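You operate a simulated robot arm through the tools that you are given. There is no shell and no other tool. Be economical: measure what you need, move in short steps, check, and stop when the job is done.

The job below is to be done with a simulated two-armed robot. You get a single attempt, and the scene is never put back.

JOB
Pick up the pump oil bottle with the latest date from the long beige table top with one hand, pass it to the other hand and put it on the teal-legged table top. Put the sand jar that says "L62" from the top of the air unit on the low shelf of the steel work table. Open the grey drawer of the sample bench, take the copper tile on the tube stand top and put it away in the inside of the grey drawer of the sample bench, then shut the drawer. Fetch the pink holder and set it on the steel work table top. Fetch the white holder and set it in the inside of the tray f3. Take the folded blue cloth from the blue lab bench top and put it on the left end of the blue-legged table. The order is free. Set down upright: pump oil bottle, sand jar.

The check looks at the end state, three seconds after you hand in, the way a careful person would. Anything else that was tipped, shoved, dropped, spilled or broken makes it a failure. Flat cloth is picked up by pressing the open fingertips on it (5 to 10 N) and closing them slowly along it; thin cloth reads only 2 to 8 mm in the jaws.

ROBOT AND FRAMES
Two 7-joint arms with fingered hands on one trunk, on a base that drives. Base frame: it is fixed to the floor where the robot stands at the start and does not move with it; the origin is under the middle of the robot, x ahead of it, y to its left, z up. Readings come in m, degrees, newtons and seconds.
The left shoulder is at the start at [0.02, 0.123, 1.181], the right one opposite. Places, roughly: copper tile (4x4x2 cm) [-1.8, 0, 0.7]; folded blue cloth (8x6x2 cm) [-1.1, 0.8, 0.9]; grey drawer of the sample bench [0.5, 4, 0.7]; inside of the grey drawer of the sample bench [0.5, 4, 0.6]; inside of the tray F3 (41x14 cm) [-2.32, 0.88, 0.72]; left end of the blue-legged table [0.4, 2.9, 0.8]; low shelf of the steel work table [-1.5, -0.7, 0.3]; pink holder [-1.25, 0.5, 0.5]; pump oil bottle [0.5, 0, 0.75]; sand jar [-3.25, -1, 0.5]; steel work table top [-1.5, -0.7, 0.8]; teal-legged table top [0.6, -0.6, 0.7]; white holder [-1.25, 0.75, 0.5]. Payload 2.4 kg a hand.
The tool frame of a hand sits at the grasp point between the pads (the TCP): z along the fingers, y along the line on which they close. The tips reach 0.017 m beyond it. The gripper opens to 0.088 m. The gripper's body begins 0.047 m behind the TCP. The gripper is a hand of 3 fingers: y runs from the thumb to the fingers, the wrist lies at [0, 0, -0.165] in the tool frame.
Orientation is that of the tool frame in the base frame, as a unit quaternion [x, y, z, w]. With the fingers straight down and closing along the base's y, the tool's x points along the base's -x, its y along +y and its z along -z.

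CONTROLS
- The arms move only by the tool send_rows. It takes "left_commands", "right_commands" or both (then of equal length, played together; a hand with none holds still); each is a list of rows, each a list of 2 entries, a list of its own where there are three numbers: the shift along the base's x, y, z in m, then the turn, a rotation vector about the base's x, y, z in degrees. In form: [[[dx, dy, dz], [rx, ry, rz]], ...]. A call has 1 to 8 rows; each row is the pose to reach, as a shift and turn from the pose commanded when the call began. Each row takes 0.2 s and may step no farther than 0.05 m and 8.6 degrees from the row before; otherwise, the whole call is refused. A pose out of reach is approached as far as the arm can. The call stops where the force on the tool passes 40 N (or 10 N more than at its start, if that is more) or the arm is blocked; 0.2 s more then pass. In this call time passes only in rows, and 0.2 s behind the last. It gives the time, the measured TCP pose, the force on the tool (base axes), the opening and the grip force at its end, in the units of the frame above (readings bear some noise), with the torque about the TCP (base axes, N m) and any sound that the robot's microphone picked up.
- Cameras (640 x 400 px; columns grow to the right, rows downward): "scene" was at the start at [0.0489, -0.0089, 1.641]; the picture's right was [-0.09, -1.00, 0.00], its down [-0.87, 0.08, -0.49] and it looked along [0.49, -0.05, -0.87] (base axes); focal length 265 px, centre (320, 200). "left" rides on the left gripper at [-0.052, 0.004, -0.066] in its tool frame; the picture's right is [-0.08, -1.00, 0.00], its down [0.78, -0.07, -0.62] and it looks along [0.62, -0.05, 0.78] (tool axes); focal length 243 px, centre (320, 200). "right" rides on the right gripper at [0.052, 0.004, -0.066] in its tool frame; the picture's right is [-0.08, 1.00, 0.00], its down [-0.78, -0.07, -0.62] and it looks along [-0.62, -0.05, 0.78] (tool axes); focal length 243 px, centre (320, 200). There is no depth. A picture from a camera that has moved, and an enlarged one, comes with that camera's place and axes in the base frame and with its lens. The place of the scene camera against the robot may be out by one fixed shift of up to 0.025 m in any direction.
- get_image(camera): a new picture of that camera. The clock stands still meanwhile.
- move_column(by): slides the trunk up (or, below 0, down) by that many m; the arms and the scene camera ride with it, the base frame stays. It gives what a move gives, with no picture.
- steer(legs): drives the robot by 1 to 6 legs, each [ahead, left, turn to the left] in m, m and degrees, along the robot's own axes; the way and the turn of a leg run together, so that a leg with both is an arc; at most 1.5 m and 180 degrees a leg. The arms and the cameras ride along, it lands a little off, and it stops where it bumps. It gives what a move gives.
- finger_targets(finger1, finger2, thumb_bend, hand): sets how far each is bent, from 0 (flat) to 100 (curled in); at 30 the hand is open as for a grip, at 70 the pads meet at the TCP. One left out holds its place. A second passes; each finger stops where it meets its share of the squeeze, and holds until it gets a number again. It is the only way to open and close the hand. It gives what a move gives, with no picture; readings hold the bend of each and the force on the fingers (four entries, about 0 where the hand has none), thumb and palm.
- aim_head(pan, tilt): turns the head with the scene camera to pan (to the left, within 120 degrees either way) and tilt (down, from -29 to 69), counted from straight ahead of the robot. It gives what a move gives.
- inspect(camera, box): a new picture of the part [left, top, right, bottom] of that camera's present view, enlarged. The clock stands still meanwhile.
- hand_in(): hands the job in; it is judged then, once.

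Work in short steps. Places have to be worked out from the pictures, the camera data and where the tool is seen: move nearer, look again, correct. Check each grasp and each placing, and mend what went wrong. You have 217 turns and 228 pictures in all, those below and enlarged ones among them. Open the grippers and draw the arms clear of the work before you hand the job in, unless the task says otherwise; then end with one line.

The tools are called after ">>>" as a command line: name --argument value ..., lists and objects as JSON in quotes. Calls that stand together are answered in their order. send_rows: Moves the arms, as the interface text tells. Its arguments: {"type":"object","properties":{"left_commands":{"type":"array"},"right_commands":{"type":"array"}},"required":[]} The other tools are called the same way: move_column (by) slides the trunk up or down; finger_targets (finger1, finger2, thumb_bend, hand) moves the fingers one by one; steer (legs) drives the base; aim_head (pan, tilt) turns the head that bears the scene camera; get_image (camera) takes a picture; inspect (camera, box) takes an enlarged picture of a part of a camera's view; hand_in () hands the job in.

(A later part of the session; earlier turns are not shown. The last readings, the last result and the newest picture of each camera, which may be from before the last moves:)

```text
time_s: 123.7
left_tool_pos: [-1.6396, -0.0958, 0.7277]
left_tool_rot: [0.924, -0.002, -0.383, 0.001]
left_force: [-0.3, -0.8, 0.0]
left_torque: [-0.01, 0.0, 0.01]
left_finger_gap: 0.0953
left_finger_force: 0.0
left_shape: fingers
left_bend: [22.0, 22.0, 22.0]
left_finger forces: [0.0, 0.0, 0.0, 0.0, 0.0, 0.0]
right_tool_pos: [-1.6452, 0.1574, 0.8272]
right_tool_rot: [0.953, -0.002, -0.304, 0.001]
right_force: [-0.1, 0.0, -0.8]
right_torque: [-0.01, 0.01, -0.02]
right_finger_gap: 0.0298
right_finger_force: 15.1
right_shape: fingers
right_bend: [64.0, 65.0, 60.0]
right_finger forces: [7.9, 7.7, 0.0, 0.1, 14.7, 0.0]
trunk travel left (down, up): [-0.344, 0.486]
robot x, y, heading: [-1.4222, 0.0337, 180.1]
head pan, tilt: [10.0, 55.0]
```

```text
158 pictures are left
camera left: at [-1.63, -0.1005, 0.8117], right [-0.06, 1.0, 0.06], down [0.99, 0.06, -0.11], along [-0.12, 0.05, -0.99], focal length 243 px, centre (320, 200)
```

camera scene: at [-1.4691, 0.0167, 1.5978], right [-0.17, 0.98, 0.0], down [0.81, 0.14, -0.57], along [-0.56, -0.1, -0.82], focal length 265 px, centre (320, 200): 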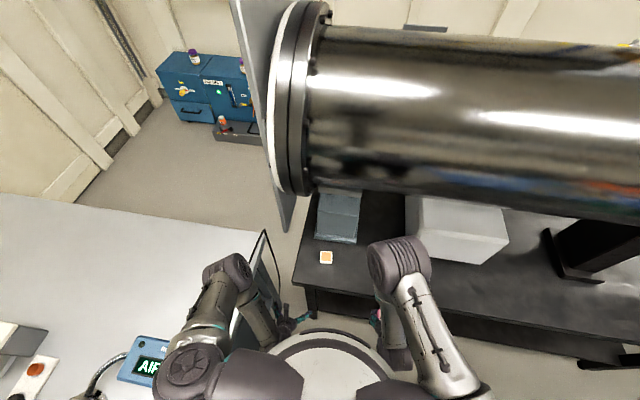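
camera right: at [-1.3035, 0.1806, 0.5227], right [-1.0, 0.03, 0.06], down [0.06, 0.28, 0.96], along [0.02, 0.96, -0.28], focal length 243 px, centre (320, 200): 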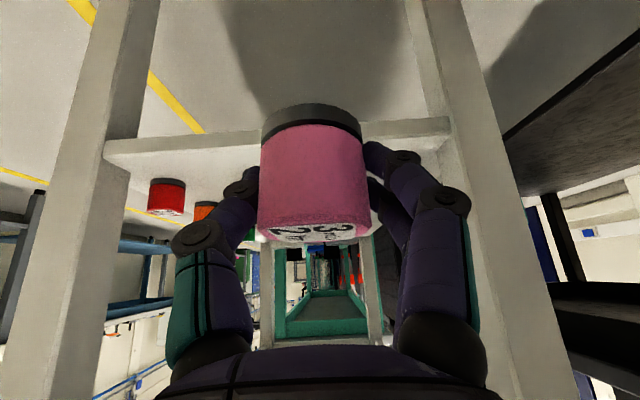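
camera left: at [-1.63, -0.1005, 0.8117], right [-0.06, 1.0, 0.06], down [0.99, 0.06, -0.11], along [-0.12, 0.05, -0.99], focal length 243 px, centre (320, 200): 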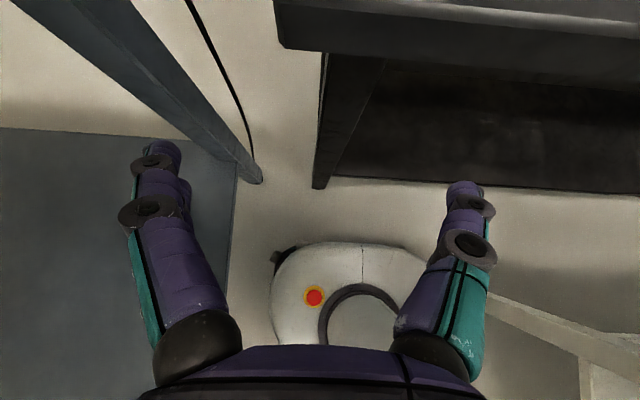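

The tile lies at about (-1.825, -0.03). I raise the left hand and reach over it with a slightly steeper pitch.

>>> send_rows --left_commands '[[[0, 0, 0.045], [0, -4, 0]], [[0, 0.015, 0.09], [0, -8, 0]], [[-0.04, 0.03, 0.1], [0, -10, 0]], [[-0.08, 0.045, 0.1], [0, -10, 0]], [[-0.12, 0.06, 0.1], [0, -10, 0]], [[-0.15, 0.065, 0.09], [0, -10, 0]]]'

>>> get_image --camera "left"

>>> get_image --camera "scene"

```text
time_s: 125.1
left_tool_pos: [-1.7931, -0.0319, 0.817]
left_tool_rot: [0.954, -0.003, -0.301, 0.0]
left_force: [0.6, -0.3, 0.1]
left_torque: [-0.01, -0.01, 0.0]
left_finger_gap: 0.0954
left_finger_force: 0.1
left_shape: fingers
left_bend: [22.0, 22.0, 22.0]
left_finger forces: [0.0, 0.0, 0.0, 0.0, 0.0, 0.0]
right_tool_pos: [-1.6451, 0.1576, 0.8281]
right_tool_rot: [0.953, -0.002, -0.304, 0.001]
right_force: [0.0, 0.8, -0.3]
right_torque: [-0.02, 0.0, -0.01]
right_finger_gap: 0.0295
right_finger_force: 15.1
right_shape: fingers
right_bend: [64.0, 65.0, 60.0]
right_finger forces: [7.9, 7.7, 0.0, 0.1, 14.8, 0.0]
trunk travel left (down, up): [-0.344, 0.486]
robot x, y, heading: [-1.4216, 0.0337, 180.0]
head pan, tilt: [10.0, 55.0]
```

```text
157 pictures are left
camera left: at [-1.7971, -0.0364, 0.902], right [-0.07, 1.0, 0.05], down [1.0, 0.06, 0.06], along [0.06, 0.05, -1.0], focal length 243 px, centre (320, 200)
```

left: 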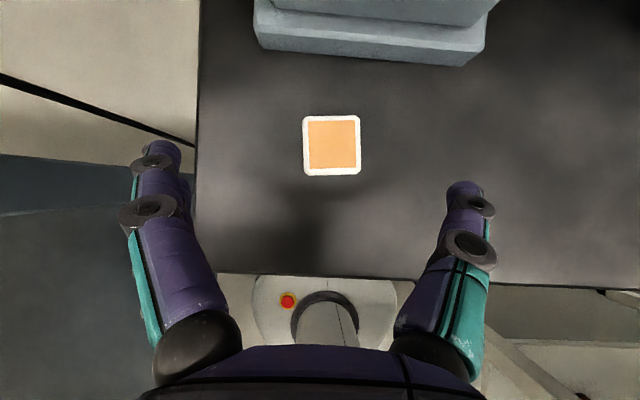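

```text
156 pictures are left
camera scene: at [-1.4693, 0.0168, 1.5978], right [-0.17, 0.98, 0.0], down [0.81, 0.14, -0.57], along [-0.56, -0.1, -0.82], focal length 265 px, centre (320, 200)
```

scene: 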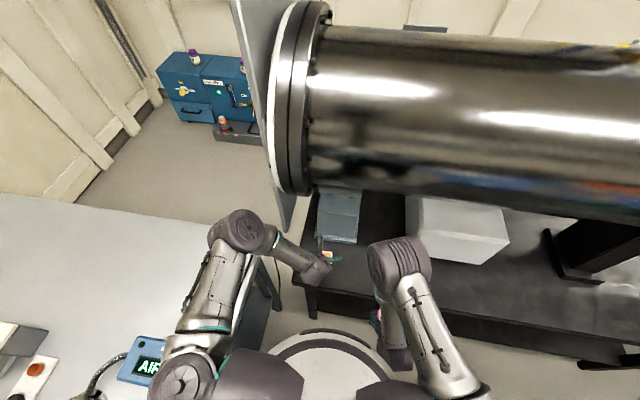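

The tile's centre is at (-1.8245, -0.023), top near 0.734. I descend onto it.

>>> send_rows --left_commands '[[[-0.02, 0.006, -0.03], [0, 0, 0]], [[-0.0314, 0.009, -0.06], [0, 0, 0]], [[-0.0314, 0.009, -0.076], [0, 0, 0]], [[-0.0314, 0.009, -0.086], [0, 0, 0]]]'

>>> get_image --camera "left"

```text
time_s: 126.1
left_tool_pos: [-1.8223, -0.0205, 0.7344]
left_tool_rot: [0.953, -0.003, -0.303, 0.002]
left_force: [-3.2, 8.6, 19.9]
left_torque: [-1.05, -0.05, -0.18]
left_finger_gap: 0.0955
left_finger_force: 8.8
left_shape: fingers
left_bend: [22.0, 19.0, 22.0]
left_finger forces: [0.0, 18.5, 0.0, 0.0, 0.0, 0.0]
right_tool_pos: [-1.6436, 0.1583, 0.8278]
right_tool_rot: [0.953, -0.002, -0.304, 0.002]
right_force: [-0.1, -0.3, -1.3]
right_torque: [-0.01, -0.01, 0.04]
right_finger_gap: 0.0298
right_finger_force: 15.2
right_shape: fingers
right_bend: [64.0, 65.0, 60.0]
right_finger forces: [7.9, 7.8, 0.0, 0.1, 14.8, 0.1]
trunk travel left (down, up): [-0.344, 0.486]
robot x, y, heading: [-1.4209, 0.0314, 179.8]
head pan, tilt: [10.0, 55.0]
```

```text
155 pictures are left
camera left: at [-1.8267, -0.0247, 0.8178], right [-0.06, 1.0, 0.04], down [1.0, 0.06, 0.06], along [0.05, 0.05, -1.0], focal length 243 px, centre (320, 200)
```

left: 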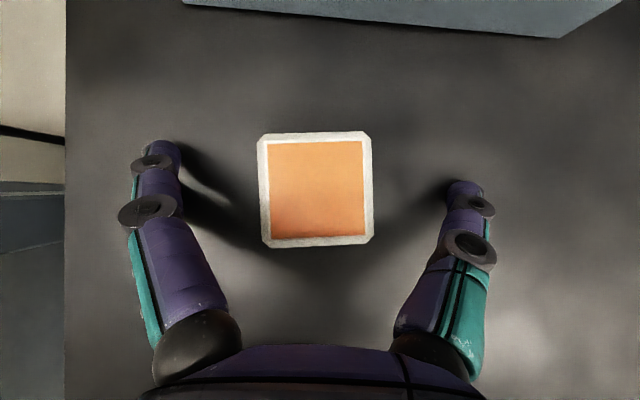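

A fingertip touches the table (18 N), so I rise 4 mm and close on the tile.

>>> send_rows --left_commands '[[[-0.001, -0.002, 0.008], [0, 0, 0]]]'

>>> finger_targets --hand "left" --finger1 46 --finger2 46 --thumb_bend 46

>>> get_image --camera "left"

```text
time_s: 126.5
left_tool_pos: [-1.8213, -0.0245, 0.7392]
left_tool_rot: [0.954, -0.001, -0.301, 0.001]
left_force: [-0.7, -0.5, 0.0]
left_torque: [0.0, 0.0, -0.04]
left_finger_gap: 0.0954
left_finger_force: 0.0
left_shape: fingers
left_bend: [22.0, 22.0, 22.0]
left_finger forces: [0.0, 0.0, 0.0, 0.0, 0.0, 0.1]
right_tool_pos: [-1.6453, 0.1575, 0.8282]
right_tool_rot: [0.953, -0.003, -0.304, 0.001]
right_force: [0.0, 0.6, -0.8]
right_torque: [0.02, -0.02, -0.03]
right_finger_gap: 0.0298
right_finger_force: 15.0
right_shape: fingers
right_bend: [64.0, 65.0, 60.0]
right_finger forces: [7.9, 7.6, 0.0, 0.0, 14.7, 0.0]
trunk travel left (down, up): [-0.344, 0.486]
robot x, y, heading: [-1.4223, 0.0325, -180.2]
head pan, tilt: [10.0, 55.0]
```

```text
time_s: 127.5
left_tool_pos: [-1.8226, -0.0242, 0.7397]
left_tool_rot: [0.954, -0.002, -0.301, 0.0]
left_force: [-1.2, -2.6, 7.7]
left_torque: [-0.45, 0.03, 0.0]
left_finger_gap: 0.0496
left_finger_force: 4.0
left_shape: fingers
left_bend: [46.0, 35.0, 46.0]
left_finger forces: [0.0, 7.3, 0.0, 0.0, 0.0, 0.0]
right_tool_pos: [-1.6442, 0.1578, 0.8296]
right_tool_rot: [0.953, -0.002, -0.305, 0.001]
right_force: [0.4, 0.1, -0.7]
right_torque: [-0.01, 0.04, 0.02]
right_finger_gap: 0.0297
right_finger_force: 15.4
right_shape: fingers
right_bend: [64.0, 65.0, 60.0]
right_finger forces: [7.9, 7.8, 0.1, 0.1, 14.6, 0.0]
trunk travel left (down, up): [-0.344, 0.486]
robot x, y, heading: [-1.4209, 0.0301, 179.8]
head pan, tilt: [10.0, 55.0]
```

```text
154 pictures are left
camera left: at [-1.8272, -0.0289, 0.824], right [-0.07, 1.0, 0.05], down [1.0, 0.06, 0.06], along [0.06, 0.05, -1.0], focal length 243 px, centre (320, 200)
```

left: 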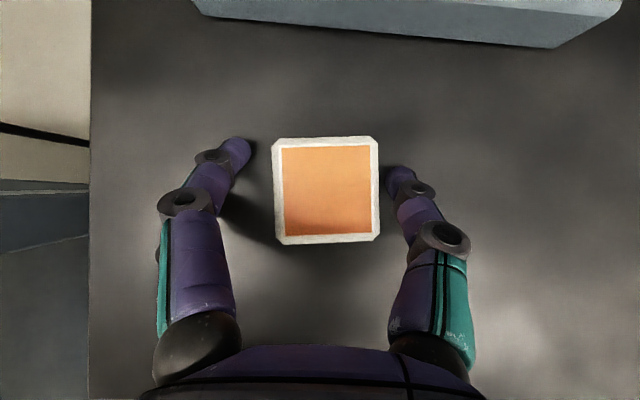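

With the hand pitched, one finger reaches the table first. I open a bit, lift, rotate the hand closer to vertical and come down again.

>>> finger_targets --hand "left" --finger1 34 --finger2 34 --thumb_bend 34

>>> send_rows --left_commands '[[[0, 0.002, 0.03], [0, -7, 0]], [[0, 0.002, 0.04], [0, -14, 0]], [[0, 0.002, 0.04], [0, -21, 0]], [[0, 0.002, 0.04], [0, -28, 0]], [[0, 0.002, 0.04], [0, -32, 0]]]'

>>> get_image --camera "left"

```text
time_s: 128.5
left_tool_pos: [-1.8208, -0.0232, 0.7404]
left_tool_rot: [0.954, -0.002, -0.3, 0.001]
left_force: [0.2, 1.1, 6.3]
left_torque: [-0.22, 0.04, -0.02]
left_finger_gap: 0.0752
left_finger_force: 2.3
left_shape: fingers
left_bend: [34.0, 33.0, 34.0]
left_finger forces: [0.0, 5.6, 0.0, 0.0, 0.0, 0.1]
right_tool_pos: [-1.6441, 0.1577, 0.8289]
right_tool_rot: [0.953, -0.001, -0.303, 0.002]
right_force: [0.4, 0.1, -0.4]
right_torque: [0.03, 0.0, 0.01]
right_finger_gap: 0.0297
right_finger_force: 14.9
right_shape: fingers
right_bend: [64.0, 65.0, 60.0]
right_finger forces: [7.9, 7.7, 0.0, 0.1, 14.7, 0.1]
trunk travel left (down, up): [-0.344, 0.486]
robot x, y, heading: [-1.4205, 0.0301, 180.2]
head pan, tilt: [10.0, 55.0]
```

```text
time_s: 129.7
left_tool_pos: [-1.8226, -0.0216, 0.7798]
left_tool_rot: [1.0, -0.002, -0.025, -0.001]
left_force: [0.6, -0.4, -0.1]
left_torque: [-0.01, -0.01, 0.0]
left_finger_gap: 0.0757
left_finger_force: 0.0
left_shape: fingers
left_bend: [34.0, 34.0, 34.0]
left_finger forces: [0.0, 0.1, 0.0, 0.0, 0.1, 0.0]
right_tool_pos: [-1.6438, 0.1577, 0.8276]
right_tool_rot: [0.952, -0.001, -0.305, 0.002]
right_force: [0.4, -1.0, -0.1]
right_torque: [0.0, 0.01, 0.01]
right_finger_gap: 0.0296
right_finger_force: 15.1
right_shape: fingers
right_bend: [64.0, 65.0, 60.0]
right_finger forces: [7.8, 7.8, 0.1, 0.0, 14.7, 0.1]
trunk travel left (down, up): [-0.344, 0.486]
robot x, y, heading: [-1.4218, 0.0273, 180.1]
head pan, tilt: [10.0, 55.0]
```

```text
153 pictures are left
camera left: at [-1.8709, -0.0265, 0.8484], right [-0.08, 1.0, 0.0], down [0.81, 0.06, 0.58], along [0.58, 0.05, -0.81], focal length 243 px, centre (320, 200)
```

left: 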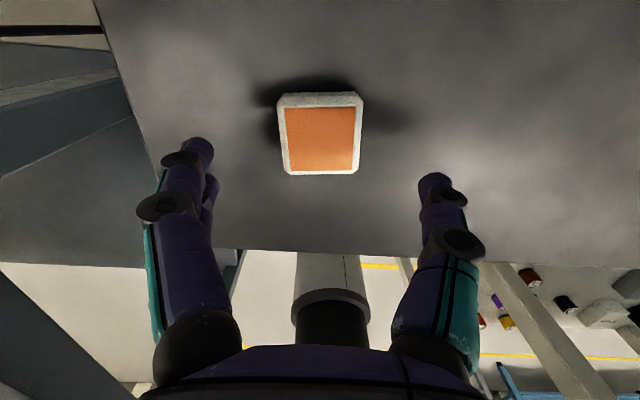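

The hand is vertical and centred over the tile. I descend and close.

>>> send_rows --left_commands '[[[-0.001, 0, -0.03], [0, 0, 0]], [[-0.002, 0, -0.042], [0, 0, 0]]]'

>>> finger_targets --hand "left" --finger1 50 --finger2 50 --thumb_bend 50

>>> finger_targets --hand "left" --finger1 70 --finger2 70 --thumb_bend 70

>>> get_image --camera "left"

```text
time_s: 130.3
left_tool_pos: [-1.8242, -0.0219, 0.7387]
left_tool_rot: [1.0, -0.002, -0.026, 0.0]
left_force: [0.0, 0.4, 1.3]
left_torque: [0.0, 0.0, -0.03]
left_finger_gap: 0.0759
left_finger_force: 0.8
left_shape: fingers
left_bend: [34.0, 34.0, 34.0]
left_finger forces: [0.1, 0.7, 0.0, 0.1, 0.4, 0.0]
right_tool_pos: [-1.645, 0.1583, 0.8279]
right_tool_rot: [0.953, -0.002, -0.304, 0.002]
right_force: [-0.1, -1.5, -0.4]
right_torque: [0.0, 0.0, 0.0]
right_finger_gap: 0.0292
right_finger_force: 14.8
right_shape: fingers
right_bend: [64.0, 65.0, 60.0]
right_finger forces: [7.9, 7.6, 0.0, 0.0, 14.6, 0.0]
trunk travel left (down, up): [-0.344, 0.486]
robot x, y, heading: [-1.4186, 0.033, 180.1]
head pan, tilt: [10.0, 55.0]
```

```text
time_s: 131.3
left_tool_pos: [-1.8258, -0.0217, 0.7385]
left_tool_rot: [1.0, -0.002, -0.028, 0.0]
left_force: [-6.3, -0.7, 31.7]
left_torque: [-0.32, 0.07, -0.07]
left_finger_gap: 0.0576
left_finger_force: 15.8
left_shape: fingers
left_bend: [44.0, 42.0, 47.0]
left_finger forces: [8.4, 10.3, 0.0, 0.0, 12.3, 0.0]
right_tool_pos: [-1.6442, 0.157, 0.8291]
right_tool_rot: [0.952, -0.001, -0.306, 0.002]
right_force: [0.0, -0.4, -1.1]
right_torque: [0.0, 0.01, 0.0]
right_finger_gap: 0.0302
right_finger_force: 15.3
right_shape: fingers
right_bend: [64.0, 65.0, 60.0]
right_finger forces: [7.8, 7.7, 0.0, 0.1, 14.7, 0.0]
trunk travel left (down, up): [-0.344, 0.486]
robot x, y, heading: [-1.4199, 0.0323, 180.3]
head pan, tilt: [10.0, 55.0]
```

```text
time_s: 132.3
left_tool_pos: [-1.8238, -0.0207, 0.7395]
left_tool_rot: [1.0, -0.002, -0.028, -0.001]
left_force: [-8.7, -0.5, 34.3]
left_torque: [-0.31, 0.06, -0.14]
left_finger_gap: 0.0546
left_finger_force: 17.2
left_shape: fingers
left_bend: [45.0, 42.0, 53.0]
left_finger forces: [9.8, 10.6, 0.0, 0.0, 14.0, 0.1]
right_tool_pos: [-1.6426, 0.1578, 0.8292]
right_tool_rot: [0.953, -0.002, -0.305, 0.002]
right_force: [1.1, 1.3, 0.4]
right_torque: [0.02, 0.0, -0.02]
right_finger_gap: 0.0296
right_finger_force: 15.6
right_shape: fingers
right_bend: [64.0, 65.0, 60.0]
right_finger forces: [8.0, 7.7, 0.1, 0.1, 14.7, 0.0]
trunk travel left (down, up): [-0.344, 0.486]
robot x, y, heading: [-1.4213, 0.0359, 180.1]
head pan, tilt: [10.0, 55.0]
```

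```text
152 pictures are left
camera left: at [-1.8728, -0.0266, 0.8087], right [-0.08, 1.0, 0.0], down [0.81, 0.06, 0.58], along [0.57, 0.05, -0.82], focal length 243 px, centre (320, 200)
```

left: 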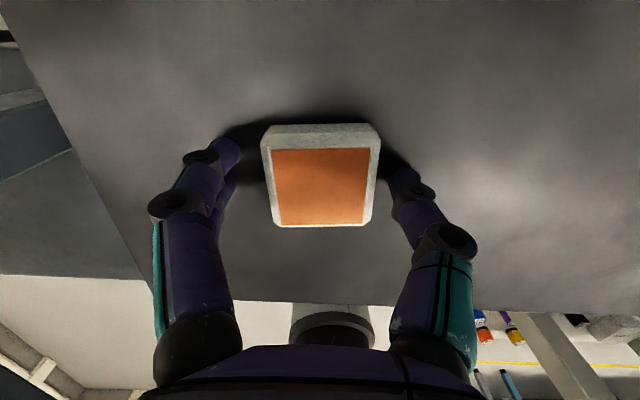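

The tips arc downward and press on the table; I rise about 7 mm and close again.

>>> send_rows --left_commands '[[[0, 0, 0.006], [0, 0, 0]]]'

>>> finger_targets --hand "left" --finger1 70 --finger2 70 --thumb_bend 70

>>> get_image --camera "left"

```text
time_s: 132.7
left_tool_pos: [-1.8236, -0.0229, 0.7418]
left_tool_rot: [1.0, -0.002, -0.023, 0.001]
left_force: [0.9, -1.0, 3.2]
left_torque: [-0.14, -0.05, -0.04]
left_finger_gap: 0.0338
left_finger_force: 3.9
left_shape: fingers
left_bend: [51.0, 50.0, 57.0]
left_finger forces: [2.7, 3.3, 0.0, 0.0, 2.7, 0.1]
right_tool_pos: [-1.6449, 0.1573, 0.828]
right_tool_rot: [0.953, -0.001, -0.304, 0.002]
right_force: [-0.4, -0.2, -0.8]
right_torque: [-0.01, 0.01, 0.0]
right_finger_gap: 0.0297
right_finger_force: 15.0
right_shape: fingers
right_bend: [64.0, 65.0, 60.0]
right_finger forces: [7.9, 7.7, 0.0, 0.1, 14.7, 0.0]
trunk travel left (down, up): [-0.344, 0.486]
robot x, y, heading: [-1.419, 0.0302, -180.2]
head pan, tilt: [10.0, 55.0]
```

```text
time_s: 133.7
left_tool_pos: [-1.8255, -0.0232, 0.7438]
left_tool_rot: [1.0, -0.002, -0.026, 0.0]
left_force: [-0.1, 0.4, -1.1]
left_torque: [-0.01, -0.02, 0.01]
left_finger_gap: 0.0323
left_finger_force: 11.7
left_shape: fingers
left_bend: [56.0, 56.0, 61.0]
left_finger forces: [5.9, 5.7, 0.0, 0.0, 11.6, 0.0]
right_tool_pos: [-1.6447, 0.1573, 0.8295]
right_tool_rot: [0.952, -0.002, -0.305, 0.002]
right_force: [0.5, -0.2, 0.4]
right_torque: [-0.02, -0.01, -0.01]
right_finger_gap: 0.0298
right_finger_force: 15.5
right_shape: fingers
right_bend: [64.0, 65.0, 60.0]
right_finger forces: [7.9, 7.6, 0.0, 0.0, 14.7, 0.0]
trunk travel left (down, up): [-0.344, 0.486]
robot x, y, heading: [-1.4195, 0.0385, 180.1]
head pan, tilt: [10.0, 55.0]
```

```text
151 pictures are left
camera left: at [-1.8731, -0.0271, 0.8123], right [-0.08, 1.0, 0.0], down [0.81, 0.06, 0.58], along [0.58, 0.05, -0.81], focal length 243 px, centre (320, 200)
```

left: 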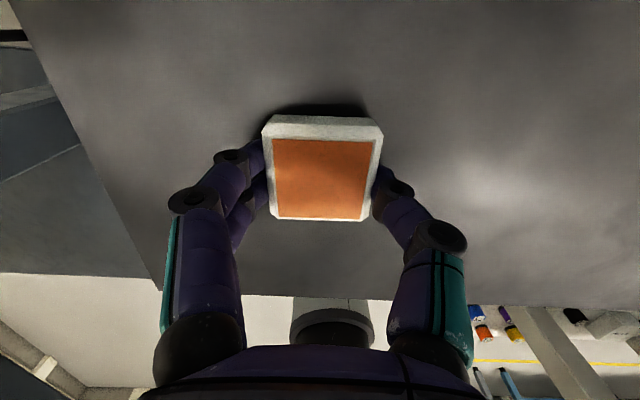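

The tile is gripped; I squeeze a bit more and lift, then check.

>>> finger_targets --hand "left" --finger1 80 --finger2 80 --thumb_bend 80

>>> send_rows --left_commands '[[[0, 0, 0.02], [0, 0, 0]], [[0, 0, 0.05], [0, 0, 0]], [[0, 0, 0.09], [0, 0, 0]]]'

>>> get_image --camera "left"

```text
time_s: 134.7
left_tool_pos: [-1.8252, -0.0225, 0.7434]
left_tool_rot: [1.0, -0.003, -0.026, 0.0]
left_force: [0.5, -0.5, -0.4]
left_torque: [-0.01, 0.01, 0.0]
left_finger_gap: 0.032
left_finger_force: 16.3
left_shape: fingers
left_bend: [54.0, 57.0, 62.0]
left_finger forces: [6.6, 9.7, 0.0, 0.0, 16.2, 0.0]
right_tool_pos: [-1.6449, 0.1583, 0.8282]
right_tool_rot: [0.953, -0.001, -0.304, 0.001]
right_force: [0.5, 0.6, -1.8]
right_torque: [0.0, -0.02, 0.01]
right_finger_gap: 0.0298
right_finger_force: 15.2
right_shape: fingers
right_bend: [64.0, 65.0, 60.0]
right_finger forces: [7.9, 7.7, 0.1, 0.0, 14.7, 0.1]
trunk travel left (down, up): [-0.344, 0.486]
robot x, y, heading: [-1.4173, 0.032, 179.8]
head pan, tilt: [10.0, 55.0]
```

```text
time_s: 135.5
left_tool_pos: [-1.8242, -0.0212, 0.8322]
left_tool_rot: [1.0, -0.001, -0.027, 0.0]
left_force: [0.2, 0.3, -0.7]
left_torque: [0.0, 0.0, 0.05]
left_finger_gap: 0.0318
left_finger_force: 15.7
left_shape: fingers
left_bend: [54.0, 57.0, 62.0]
left_finger forces: [6.5, 9.6, 0.1, 0.0, 16.1, 0.1]
right_tool_pos: [-1.6446, 0.158, 0.8288]
right_tool_rot: [0.953, -0.001, -0.304, 0.002]
right_force: [0.6, -0.4, -1.2]
right_torque: [-0.04, 0.0, 0.01]
right_finger_gap: 0.0296
right_finger_force: 14.9
right_shape: fingers
right_bend: [64.0, 65.0, 60.0]
right_finger forces: [7.9, 7.7, 0.1, 0.1, 14.7, 0.0]
trunk travel left (down, up): [-0.344, 0.486]
robot x, y, heading: [-1.4188, 0.0338, 180.0]
head pan, tilt: [10.0, 55.0]
```

```text
150 pictures are left
camera left: at [-1.872, -0.0261, 0.9015], right [-0.08, 1.0, 0.0], down [0.81, 0.06, 0.58], along [0.58, 0.05, -0.81], focal length 243 px, centre (320, 200)
```

left: 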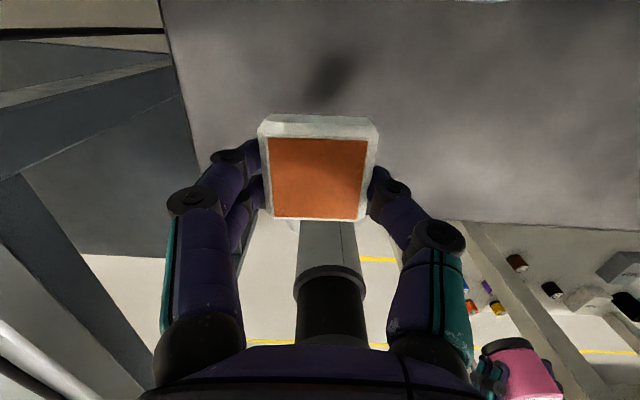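

The tile is up. I pull the left hand back, raise the trunk and turn left to face the steel table from here, to set pink down on its empty rear area.

>>> send_rows --left_commands '[[[0.035, -0.02, 0.01], [0, 0, 0]], [[0.07, -0.04, 0.02], [0, 0, 0]], [[0.105, -0.06, 0.03], [0, 0, 0]], [[0.14, -0.08, 0.03], [0, 0, 0]]]'

>>> move_column --by 0.15

>>> steer --legs '[[0, 0, 90]]'

>>> aim_head --pan -15 --tilt 50

>>> get_image --camera "scene"

```text
time_s: 136.5
left_tool_pos: [-1.6844, -0.1024, 0.8635]
left_tool_rot: [1.0, -0.001, -0.025, 0.0]
left_force: [-0.4, 0.2, -0.2]
left_torque: [0.02, 0.0, -0.03]
left_finger_gap: 0.0318
left_finger_force: 16.3
left_shape: fingers
left_bend: [54.0, 57.0, 62.0]
left_finger forces: [6.5, 9.6, 0.0, 0.1, 16.1, 0.0]
right_tool_pos: [-1.6454, 0.1577, 0.8277]
right_tool_rot: [0.953, -0.002, -0.303, 0.001]
right_force: [0.1, 0.1, -0.9]
right_torque: [-0.03, -0.01, 0.02]
right_finger_gap: 0.0298
right_finger_force: 14.9
right_shape: fingers
right_bend: [64.0, 65.0, 60.0]
right_finger forces: [7.9, 7.6, 0.0, 0.0, 14.7, 0.0]
trunk travel left (down, up): [-0.344, 0.486]
robot x, y, heading: [-1.4208, 0.0326, 180.0]
head pan, tilt: [10.0, 55.0]
```

```text
time_s: 138.3
left_tool_pos: [-1.6844, -0.1024, 1.0139]
left_tool_rot: [1.0, -0.001, -0.026, 0.0]
left_force: [-0.3, 0.3, -0.7]
left_torque: [-0.04, 0.03, -0.01]
left_finger_gap: 0.0317
left_finger_force: 16.6
left_shape: fingers
left_bend: [54.0, 57.0, 62.0]
left_finger forces: [6.4, 9.6, 0.0, 0.0, 16.0, 0.0]
right_tool_pos: [-1.646, 0.1579, 0.9784]
right_tool_rot: [0.953, -0.002, -0.304, 0.001]
right_force: [-1.0, 0.0, -1.1]
right_torque: [0.0, 0.0, -0.01]
right_finger_gap: 0.0295
right_finger_force: 15.4
right_shape: fingers
right_bend: [64.0, 65.0, 60.0]
right_finger forces: [7.9, 7.7, 0.0, 0.1, 14.6, 0.0]
trunk travel left (down, up): [-0.494, 0.336]
robot x, y, heading: [-1.4187, 0.0327, 180.0]
head pan, tilt: [10.0, 55.0]
```

```text
time_s: 142.5
left_tool_pos: [-1.2859, -0.2301, 1.0129]
left_tool_rot: [0.706, 0.708, -0.019, 0.018]
left_force: [-0.4, -0.1, 0.9]
left_torque: [0.0, 0.0, 0.0]
left_finger_gap: 0.0317
left_finger_force: 16.0
left_shape: fingers
left_bend: [54.0, 57.0, 62.0]
left_finger forces: [6.5, 9.5, 0.0, 0.0, 16.1, 0.0]
right_tool_pos: [-1.5455, -0.1919, 0.9776]
right_tool_rot: [0.673, 0.675, -0.213, 0.217]
right_force: [-0.3, 0.3, -1.5]
right_torque: [-0.03, -0.04, -0.03]
right_finger_gap: 0.0292
right_finger_force: 15.0
right_shape: fingers
right_bend: [64.0, 65.0, 60.0]
right_finger forces: [7.9, 7.6, 0.0, 0.0, 14.6, 0.0]
trunk travel left (down, up): [-0.494, 0.336]
robot x, y, heading: [-1.4242, 0.0323, -89.6]
head pan, tilt: [10.0, 55.0]
```

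```text
time_s: 143.4
left_tool_pos: [-1.2847, -0.2308, 1.0132]
left_tool_rot: [0.707, 0.707, -0.019, 0.019]
left_force: [0.6, 0.0, -0.8]
left_torque: [0.01, 0.0, -0.01]
left_finger_gap: 0.0318
left_finger_force: 16.2
left_shape: fingers
left_bend: [54.0, 57.0, 62.0]
left_finger forces: [6.5, 9.5, 0.0, 0.0, 16.0, 0.1]
right_tool_pos: [-1.5451, -0.193, 0.978]
right_tool_rot: [0.673, 0.674, -0.213, 0.217]
right_force: [0.1, 0.2, -0.4]
right_torque: [0.0, 0.0, 0.01]
right_finger_gap: 0.0295
right_finger_force: 15.2
right_shape: fingers
right_bend: [64.0, 65.0, 60.0]
right_finger forces: [7.7, 7.6, 0.1, 0.0, 14.6, 0.0]
trunk travel left (down, up): [-0.494, 0.336]
robot x, y, heading: [-1.4204, 0.0308, -89.5]
head pan, tilt: [-15.0, 50.0]
```

```text
149 pictures are left
camera scene: at [-1.4371, -0.0257, 1.7543], right [-0.97, 0.25, 0.0], down [0.19, 0.74, -0.64], along [-0.16, -0.62, -0.77], focal length 265 px, centre (320, 200)
```

scene: 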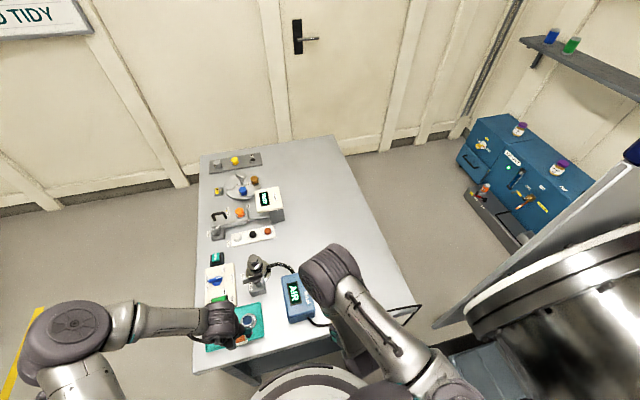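

The steel table's right part (towards -x) is empty. I shift right slightly and extend the right hand over the free spot near (-1.62, -0.36).

>>> steer --legs '[[0.02, -0.07, 0]]'

>>> send_rows --right_commands '[[[0, -0.04, 0], [0, 0, 0]], [[0, -0.08, -0.01], [0, 0, 0]], [[0, -0.11, -0.04], [0, 0, 0]], [[0, -0.14, -0.07], [0, 0, 0]]]'

>>> get_image --camera "right"

>>> get_image --camera "scene"

```text
time_s: 144.4
left_tool_pos: [-1.3536, -0.2518, 1.0122]
left_tool_rot: [0.706, 0.708, -0.018, 0.019]
left_force: [0.2, 0.5, -1.0]
left_torque: [0.03, 0.01, 0.0]
left_finger_gap: 0.0319
left_finger_force: 15.6
left_shape: fingers
left_bend: [54.0, 57.0, 62.0]
left_finger forces: [6.5, 9.6, 0.0, 0.1, 16.0, 0.0]
right_tool_pos: [-1.6147, -0.2131, 0.9764]
right_tool_rot: [0.673, 0.674, -0.214, 0.217]
right_force: [0.8, -0.5, -1.4]
right_torque: [0.0, 0.0, 0.03]
right_finger_gap: 0.0295
right_finger_force: 14.7
right_shape: fingers
right_bend: [64.0, 65.0, 60.0]
right_finger forces: [7.7, 7.5, 0.0, 0.0, 14.7, 0.1]
trunk travel left (down, up): [-0.494, 0.336]
robot x, y, heading: [-1.4875, 0.0139, -89.8]
head pan, tilt: [-15.0, 50.0]
```

```text
time_s: 145.4
left_tool_pos: [-1.353, -0.2517, 1.0119]
left_tool_rot: [0.705, 0.709, -0.018, 0.019]
left_force: [0.0, -0.4, -0.1]
left_torque: [-0.03, -0.03, 0.0]
left_finger_gap: 0.0318
left_finger_force: 16.6
left_shape: fingers
left_bend: [54.0, 57.0, 62.0]
left_finger forces: [6.5, 9.5, 0.0, 0.1, 16.0, 0.1]
right_tool_pos: [-1.6112, -0.3548, 0.9086]
right_tool_rot: [0.673, 0.675, -0.213, 0.215]
right_force: [-0.1, 0.7, -0.5]
right_torque: [0.0, 0.0, 0.02]
right_finger_gap: 0.0295
right_finger_force: 15.3
right_shape: fingers
right_bend: [64.0, 65.0, 60.0]
right_finger forces: [7.9, 7.7, 0.1, 0.1, 14.6, 0.0]
trunk travel left (down, up): [-0.494, 0.336]
robot x, y, heading: [-1.4918, 0.0122, -89.9]
head pan, tilt: [-15.0, 50.0]
```

```text
148 pictures are left
camera right: at [-1.6083, -0.2721, 0.9329], right [1.0, -0.06, 0.05], down [-0.07, -0.28, 0.96], along [-0.05, -0.96, -0.28], focal length 243 px, centre (320, 200)
```

right: 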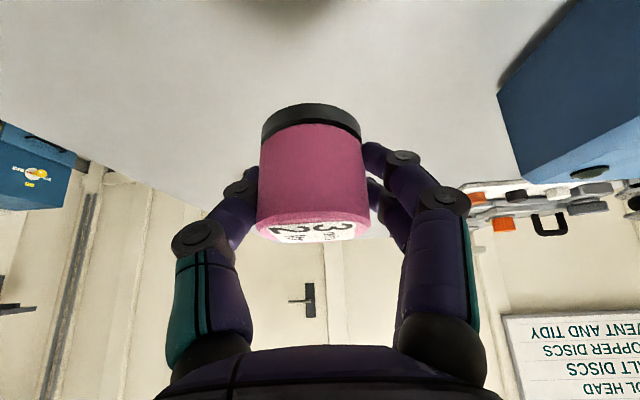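

```text
147 pictures are left
camera scene: at [-1.5061, -0.0469, 1.7543], right [-0.97, 0.25, 0.0], down [0.19, 0.74, -0.64], along [-0.16, -0.62, -0.77], focal length 265 px, centre (320, 200)
```

scene: 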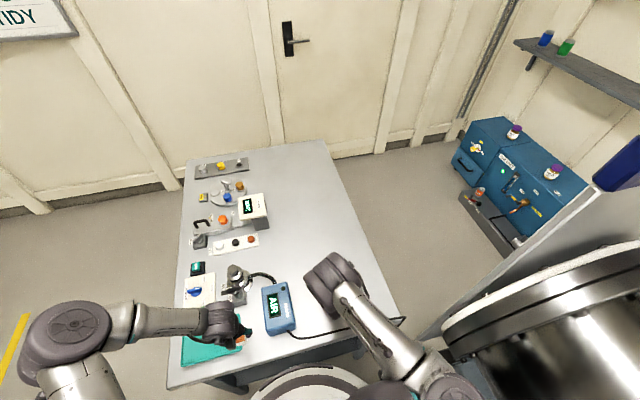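

The spot below is free. I lower the right hand in small steps until contact.

>>> send_rows --right_commands '[[[0, 0, -0.03], [0, 0, 0]], [[0, 0, -0.05], [0, 0, 0]], [[0, 0, -0.058], [0, 0, 0]], [[0, 0, -0.064], [0, 0, 0]], [[0, 0, -0.069], [0, 0, 0]], [[0, 0, -0.074], [0, 0, 0]], [[0, 0, -0.079], [0, 0, 0]], [[0, 0, -0.084], [0, 0, 0]]]'

>>> get_image --camera "right"

```text
time_s: 146.8
left_tool_pos: [-1.3528, -0.2495, 1.0142]
left_tool_rot: [0.705, 0.708, -0.02, 0.019]
left_force: [0.4, -1.1, -0.5]
left_torque: [0.02, -0.07, 0.02]
left_finger_gap: 0.0319
left_finger_force: 15.8
left_shape: fingers
left_bend: [54.0, 57.0, 62.0]
left_finger forces: [6.5, 9.6, 0.0, 0.0, 15.9, 0.0]
right_tool_pos: [-1.6122, -0.357, 0.8411]
right_tool_rot: [0.671, 0.673, -0.218, 0.223]
right_force: [3.2, 6.2, 23.6]
right_torque: [-0.04, -0.13, 0.08]
right_finger_gap: 0.0297
right_finger_force: 21.4
right_shape: fingers
right_bend: [72.0, 70.0, 62.0]
right_finger forces: [18.3, 8.1, 0.0, 0.0, 16.0, 0.1]
trunk travel left (down, up): [-0.494, 0.336]
robot x, y, heading: [-1.4886, 0.0151, -89.3]
head pan, tilt: [-15.0, 50.0]
stopped in row 6 (right hand): the force on the tool passed its limit at 44 N (the readings are from after the stop); the commanded pose is now the measured one
```

```text
146 pictures are left
camera right: at [-1.6097, -0.2745, 0.8642], right [1.0, -0.06, 0.06], down [-0.07, -0.26, 0.96], along [-0.05, -0.96, -0.26], focal length 243 px, centre (320, 200)
```

right: 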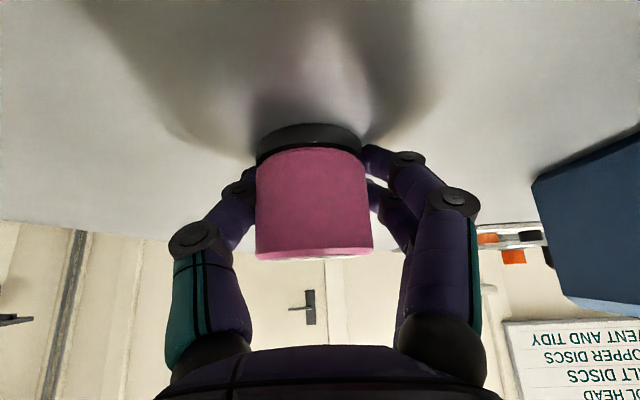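

Pink is down on the table. I ease up 3 mm and open the right hand.

>>> send_rows --right_commands '[[[0, 0, 0.003], [0, 0, 0]]]'

>>> finger_targets --hand "right" --finger1 42 --finger2 42 --thumb_bend 42

>>> send_rows --right_commands '[[[0, 0.015, 0.03], [0, 0, 0]], [[0, 0.03, 0.065], [0, 0, 0]], [[0, 0.06, 0.1], [0, 0, 0]], [[0, 0.1, 0.12], [0, 0, 0]], [[0, 0.14, 0.13], [0, 0, 0]]]'

>>> get_image --camera "right"

>>> get_image --camera "scene"

```text
time_s: 147.2
left_tool_pos: [-1.3541, -0.2508, 1.0122]
left_tool_rot: [0.706, 0.708, -0.019, 0.018]
left_force: [0.3, 0.5, 0.0]
left_torque: [0.01, 0.02, 0.01]
left_finger_gap: 0.0319
left_finger_force: 15.7
left_shape: fingers
left_bend: [54.0, 57.0, 62.0]
left_finger forces: [6.4, 9.6, 0.1, 0.1, 16.0, 0.1]
right_tool_pos: [-1.6132, -0.3575, 0.8424]
right_tool_rot: [0.671, 0.674, -0.216, 0.221]
right_force: [1.1, 0.3, 6.2]
right_torque: [-0.02, -0.05, 0.05]
right_finger_gap: 0.0299
right_finger_force: 16.6
right_shape: fingers
right_bend: [71.0, 69.0, 62.0]
right_finger forces: [9.0, 8.0, 0.0, 0.0, 15.3, 0.1]
trunk travel left (down, up): [-0.494, 0.336]
robot x, y, heading: [-1.487, 0.0104, -89.7]
head pan, tilt: [-15.0, 50.0]
```

```text
time_s: 148.2
left_tool_pos: [-1.3533, -0.2506, 1.0141]
left_tool_rot: [0.706, 0.708, -0.018, 0.018]
left_force: [-0.2, 0.2, 0.2]
left_torque: [0.01, 0.02, 0.02]
left_finger_gap: 0.0319
left_finger_force: 15.6
left_shape: fingers
left_bend: [54.0, 57.0, 62.0]
left_finger forces: [6.5, 9.6, 0.0, 0.0, 16.0, 0.0]
right_tool_pos: [-1.6141, -0.3577, 0.8436]
right_tool_rot: [0.67, 0.674, -0.216, 0.222]
right_force: [-3.8, 1.5, 14.0]
right_torque: [-0.01, -0.22, 0.01]
right_finger_gap: 0.043
right_finger_force: 7.2
right_shape: fingers
right_bend: [60.0, 42.0, 42.0]
right_finger forces: [14.6, 0.0, 0.0, 0.0, 0.0, 0.0]
trunk travel left (down, up): [-0.494, 0.336]
robot x, y, heading: [-1.4902, 0.0158, -89.7]
head pan, tilt: [-15.0, 50.0]
```

```text
time_s: 149.3
left_tool_pos: [-1.354, -0.2508, 1.013]
left_tool_rot: [0.705, 0.709, -0.018, 0.02]
left_force: [-0.4, -0.6, 0.0]
left_torque: [-0.04, 0.01, 0.0]
left_finger_gap: 0.0319
left_finger_force: 15.9
left_shape: fingers
left_bend: [54.0, 57.0, 62.0]
left_finger forces: [6.5, 9.6, 0.1, 0.1, 15.9, 0.1]
right_tool_pos: [-1.6144, -0.2184, 0.9726]
right_tool_rot: [0.671, 0.673, -0.217, 0.222]
right_force: [0.3, 0.1, -0.8]
right_torque: [0.04, 0.03, -0.03]
right_finger_gap: 0.0574
right_finger_force: 0.2
right_shape: fingers
right_bend: [42.0, 42.0, 42.0]
right_finger forces: [0.0, 0.0, 0.0, 0.0, 0.1, 0.1]
trunk travel left (down, up): [-0.494, 0.336]
robot x, y, heading: [-1.4906, 0.0109, -89.5]
head pan, tilt: [-15.0, 50.0]
```

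```text
145 pictures are left
camera right: at [-1.6106, -0.1368, 0.9961], right [1.0, -0.06, 0.06], down [-0.07, -0.27, 0.96], along [-0.04, -0.96, -0.27], focal length 243 px, centre (320, 200)
```

right: 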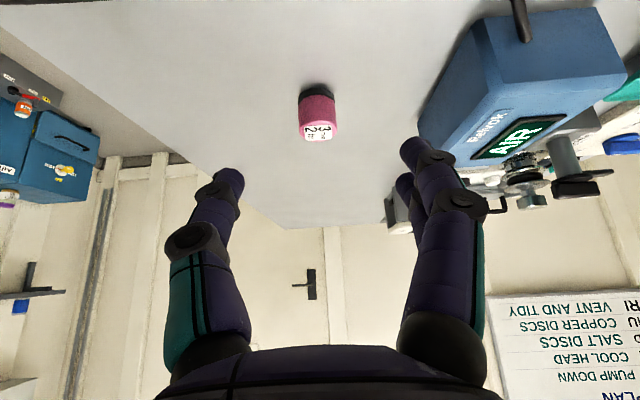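

```text
144 pictures are left
camera scene: at [-1.5059, -0.0462, 1.7543], right [-0.97, 0.25, 0.0], down [0.19, 0.74, -0.64], along [-0.16, -0.62, -0.77], focal length 265 px, centre (320, 200)
```

scene: 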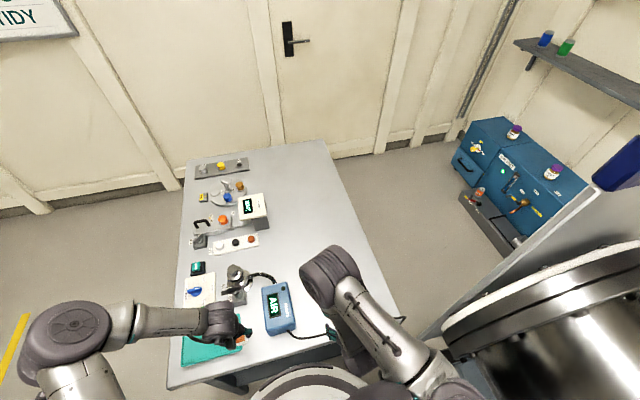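

Pink stands on the steel table. I zoom toward the air unit for the jar labels.

>>> inspect --camera "scene" --box '[495, 115, 575, 185]'

>>> inspect --camera "scene" --box '[440, 100, 620, 260]'

```text
5.71 times, centred on (535, 150) of scene
camera zoom: at [-1.5059, -0.0462, 1.7543], right [-0.97, 0.25, 0.0], down [0.19, 0.74, -0.64], along [-0.16, -0.62, -0.77], focal length 1515 px, centre (-909, 486)
```

zoom: 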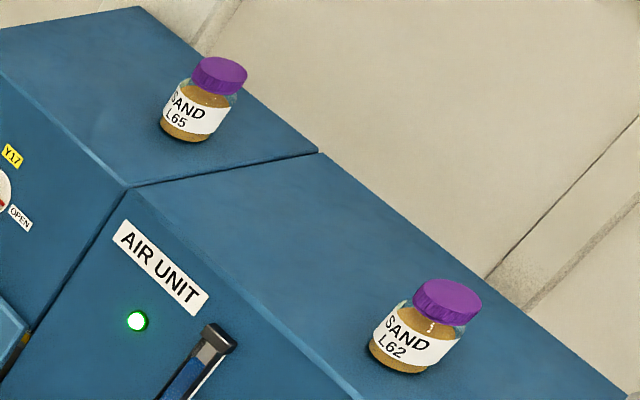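

```text
2.50 times, centred on (530, 180) of scene
camera zoom: at [-1.5059, -0.0462, 1.7543], right [-0.97, 0.25, 0.0], down [0.19, 0.74, -0.64], along [-0.16, -0.62, -0.77], focal length 663 px, centre (-205, 250)
```

zoom: 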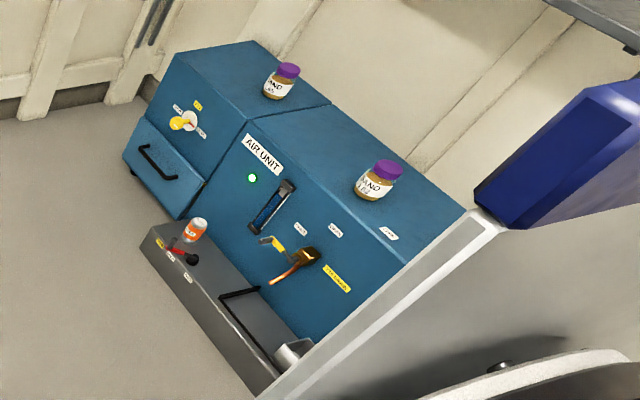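

L62 is the right-hand jar, at about (-3.3, -0.88). Now I raise the trunk, leave the pocket, and come round to the front of the blue bench to get the cloth with the right hand.

>>> move_column --by 0.15

>>> steer --legs '[[0, 0, 89.5], [0.95, 0, 0], [0, 0.62, 0], [0, 0, 180]]'

>>> aim_head --pan -10 --tilt 55

>>> get_image --camera "scene"

```text
time_s: 151.1
left_tool_pos: [-1.3545, -0.2506, 1.164]
left_tool_rot: [0.705, 0.708, -0.019, 0.018]
left_force: [0.9, -0.3, -0.3]
left_torque: [0.02, 0.03, -0.02]
left_finger_gap: 0.032
left_finger_force: 16.0
left_shape: fingers
left_bend: [54.0, 57.0, 62.0]
left_finger forces: [6.5, 9.7, 0.0, 0.1, 16.0, 0.0]
right_tool_pos: [-1.6133, -0.2191, 1.1209]
right_tool_rot: [0.671, 0.674, -0.216, 0.221]
right_force: [0.0, -0.3, 0.0]
right_torque: [0.05, 0.03, 0.01]
right_finger_gap: 0.0579
right_finger_force: 0.0
right_shape: fingers
right_bend: [42.0, 42.0, 42.0]
right_finger forces: [0.0, 0.0, 0.1, 0.0, 0.0, 0.0]
trunk travel left (down, up): [-0.644, 0.186]
robot x, y, heading: [-1.4906, 0.012, -89.6]
head pan, tilt: [-15.0, 50.0]
```

```text
time_s: 170.4
left_tool_pos: [-0.8156, 0.5156, 1.1636]
left_tool_rot: [1.0, 0.012, -0.025, 0.0]
left_force: [0.9, 0.4, -0.3]
left_torque: [0.0, 0.02, 0.04]
left_finger_gap: 0.0313
left_finger_force: 15.6
left_shape: fingers
left_bend: [54.0, 57.0, 63.0]
left_finger forces: [6.2, 9.5, 0.0, 0.1, 15.8, 0.0]
right_tool_pos: [-0.7905, 0.7759, 1.1219]
right_tool_rot: [0.951, 0.013, -0.309, 0.007]
right_force: [0.8, 0.0, -0.1]
right_torque: [-0.02, 0.04, 0.04]
right_finger_gap: 0.0577
right_finger_force: 0.1
right_shape: fingers
right_bend: [42.0, 42.0, 42.0]
right_finger forces: [0.0, 0.1, 0.0, 0.1, 0.0, 0.1]
trunk travel left (down, up): [-0.644, 0.186]
robot x, y, heading: [-0.5539, 0.6551, -178.1]
head pan, tilt: [-15.0, 50.0]
```

```text
time_s: 171.0
left_tool_pos: [-0.8158, 0.5162, 1.1637]
left_tool_rot: [1.0, 0.014, -0.026, 0.0]
left_force: [0.1, 0.7, -0.7]
left_torque: [-0.01, -0.01, 0.01]
left_finger_gap: 0.0314
left_finger_force: 16.2
left_shape: fingers
left_bend: [54.0, 57.0, 63.0]
left_finger forces: [6.1, 9.5, 0.0, 0.1, 15.8, 0.0]
right_tool_pos: [-0.7901, 0.7775, 1.1223]
right_tool_rot: [0.951, 0.012, -0.309, 0.007]
right_force: [-0.2, -0.6, -0.1]
right_torque: [0.0, 0.04, 0.0]
right_finger_gap: 0.0576
right_finger_force: 0.0
right_shape: fingers
right_bend: [42.0, 42.0, 42.0]
right_finger forces: [0.1, 0.0, 0.1, 0.0, 0.0, 0.1]
trunk travel left (down, up): [-0.644, 0.186]
robot x, y, heading: [-0.5578, 0.6547, -178.4]
head pan, tilt: [-10.0, 55.0]
```

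```text
141 pictures are left
camera scene: at [-0.605, 0.6661, 1.8979], right [0.14, 0.99, 0.0], down [0.81, -0.12, -0.57], along [-0.57, 0.08, -0.82], focal length 265 px, centre (320, 200)
```

scene: 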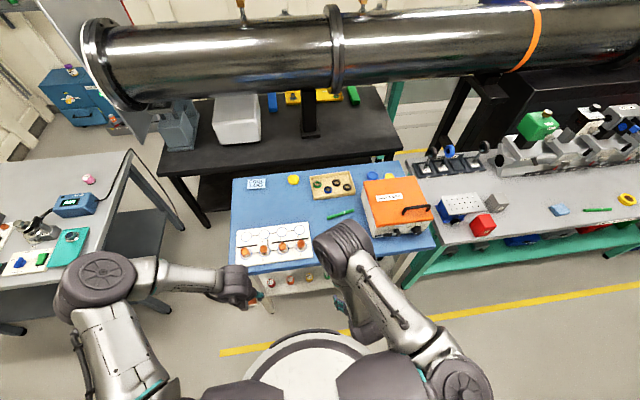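

I turn the right hand to vertical, drive up to the bench edge and look at the cloth with the right camera.

>>> send_rows --right_commands '[[[-0.01, 0, 0], [0.2, -7, 0]], [[-0.02, 0, 0], [0.4, -14, 0]], [[-0.03, 0, 0], [0.6, -21, 0]], [[-0.04, 0, 0], [0.8, -28, 0]], [[-0.05, 0, 0], [1, -35, 0]]]'

>>> steer --legs '[[0.18, 0, 0]]'

>>> get_image --camera "right"

>>> get_image --camera "scene"

```text
time_s: 172.2
left_tool_pos: [-0.8152, 0.5169, 1.1631]
left_tool_rot: [1.0, 0.013, -0.026, 0.0]
left_force: [0.6, -0.3, 0.2]
left_torque: [-0.01, 0.0, -0.02]
left_finger_gap: 0.0316
left_finger_force: 15.8
left_shape: fingers
left_bend: [54.0, 57.0, 63.0]
left_finger forces: [6.2, 9.6, 0.0, 0.0, 15.8, 0.1]
right_tool_pos: [-0.8399, 0.7777, 1.1209]
right_tool_rot: [1.0, 0.013, -0.009, 0.003]
right_force: [-0.2, 1.2, -0.3]
right_torque: [-0.01, 0.01, 0.0]
right_finger_gap: 0.0577
right_finger_force: 0.0
right_shape: fingers
right_bend: [42.0, 42.0, 42.0]
right_finger forces: [0.0, 0.0, 0.0, 0.0, 0.0, 0.0]
trunk travel left (down, up): [-0.644, 0.186]
robot x, y, heading: [-0.5541, 0.6588, -178.3]
head pan, tilt: [-10.0, 55.0]
```

```text
time_s: 173.7
left_tool_pos: [-0.996, 0.5093, 1.1628]
left_tool_rot: [1.0, 0.015, -0.026, 0.0]
left_force: [-0.7, -0.3, -1.4]
left_torque: [0.01, 0.0, -0.04]
left_finger_gap: 0.0316
left_finger_force: 16.2
left_shape: fingers
left_bend: [54.0, 57.0, 63.0]
left_finger forces: [6.2, 9.5, 0.1, 0.0, 15.9, 0.0]
right_tool_pos: [-1.02, 0.7696, 1.1209]
right_tool_rot: [1.0, 0.015, -0.008, 0.003]
right_force: [-0.2, 0.9, -0.1]
right_torque: [-0.01, -0.02, 0.0]
right_finger_gap: 0.0574
right_finger_force: 0.1
right_shape: fingers
right_bend: [42.0, 42.0, 42.0]
right_finger forces: [0.0, 0.0, 0.0, 0.0, 0.1, 0.1]
trunk travel left (down, up): [-0.644, 0.186]
robot x, y, heading: [-0.7382, 0.6551, -178.2]
head pan, tilt: [-10.0, 55.0]
```

```text
140 pictures are left
camera right: at [-0.9679, 0.769, 1.1874], right [-0.06, -1.0, 0.01], down [-0.77, 0.05, 0.63], along [-0.63, 0.03, -0.77], focal length 243 px, centre (320, 200)
```

right: 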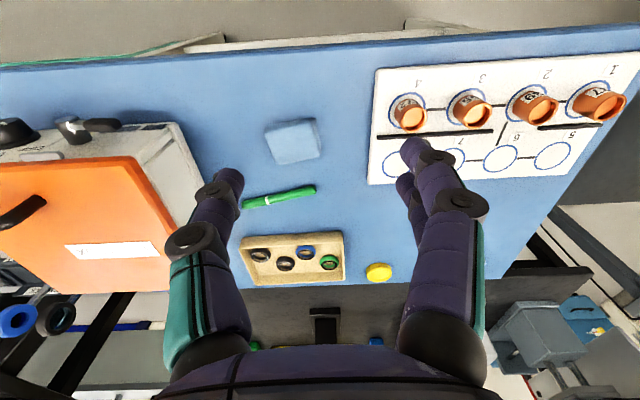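

```text
139 pictures are left
camera scene: at [-0.7863, 0.6601, 1.8978], right [0.14, 0.99, 0.0], down [0.81, -0.12, -0.57], along [-0.57, 0.08, -0.82], focal length 265 px, centre (320, 200)
```

scene: 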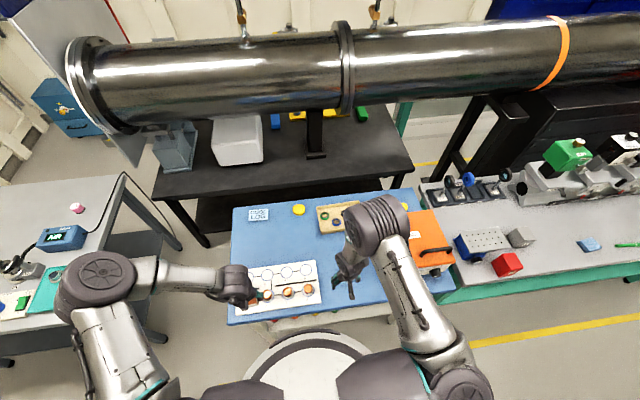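

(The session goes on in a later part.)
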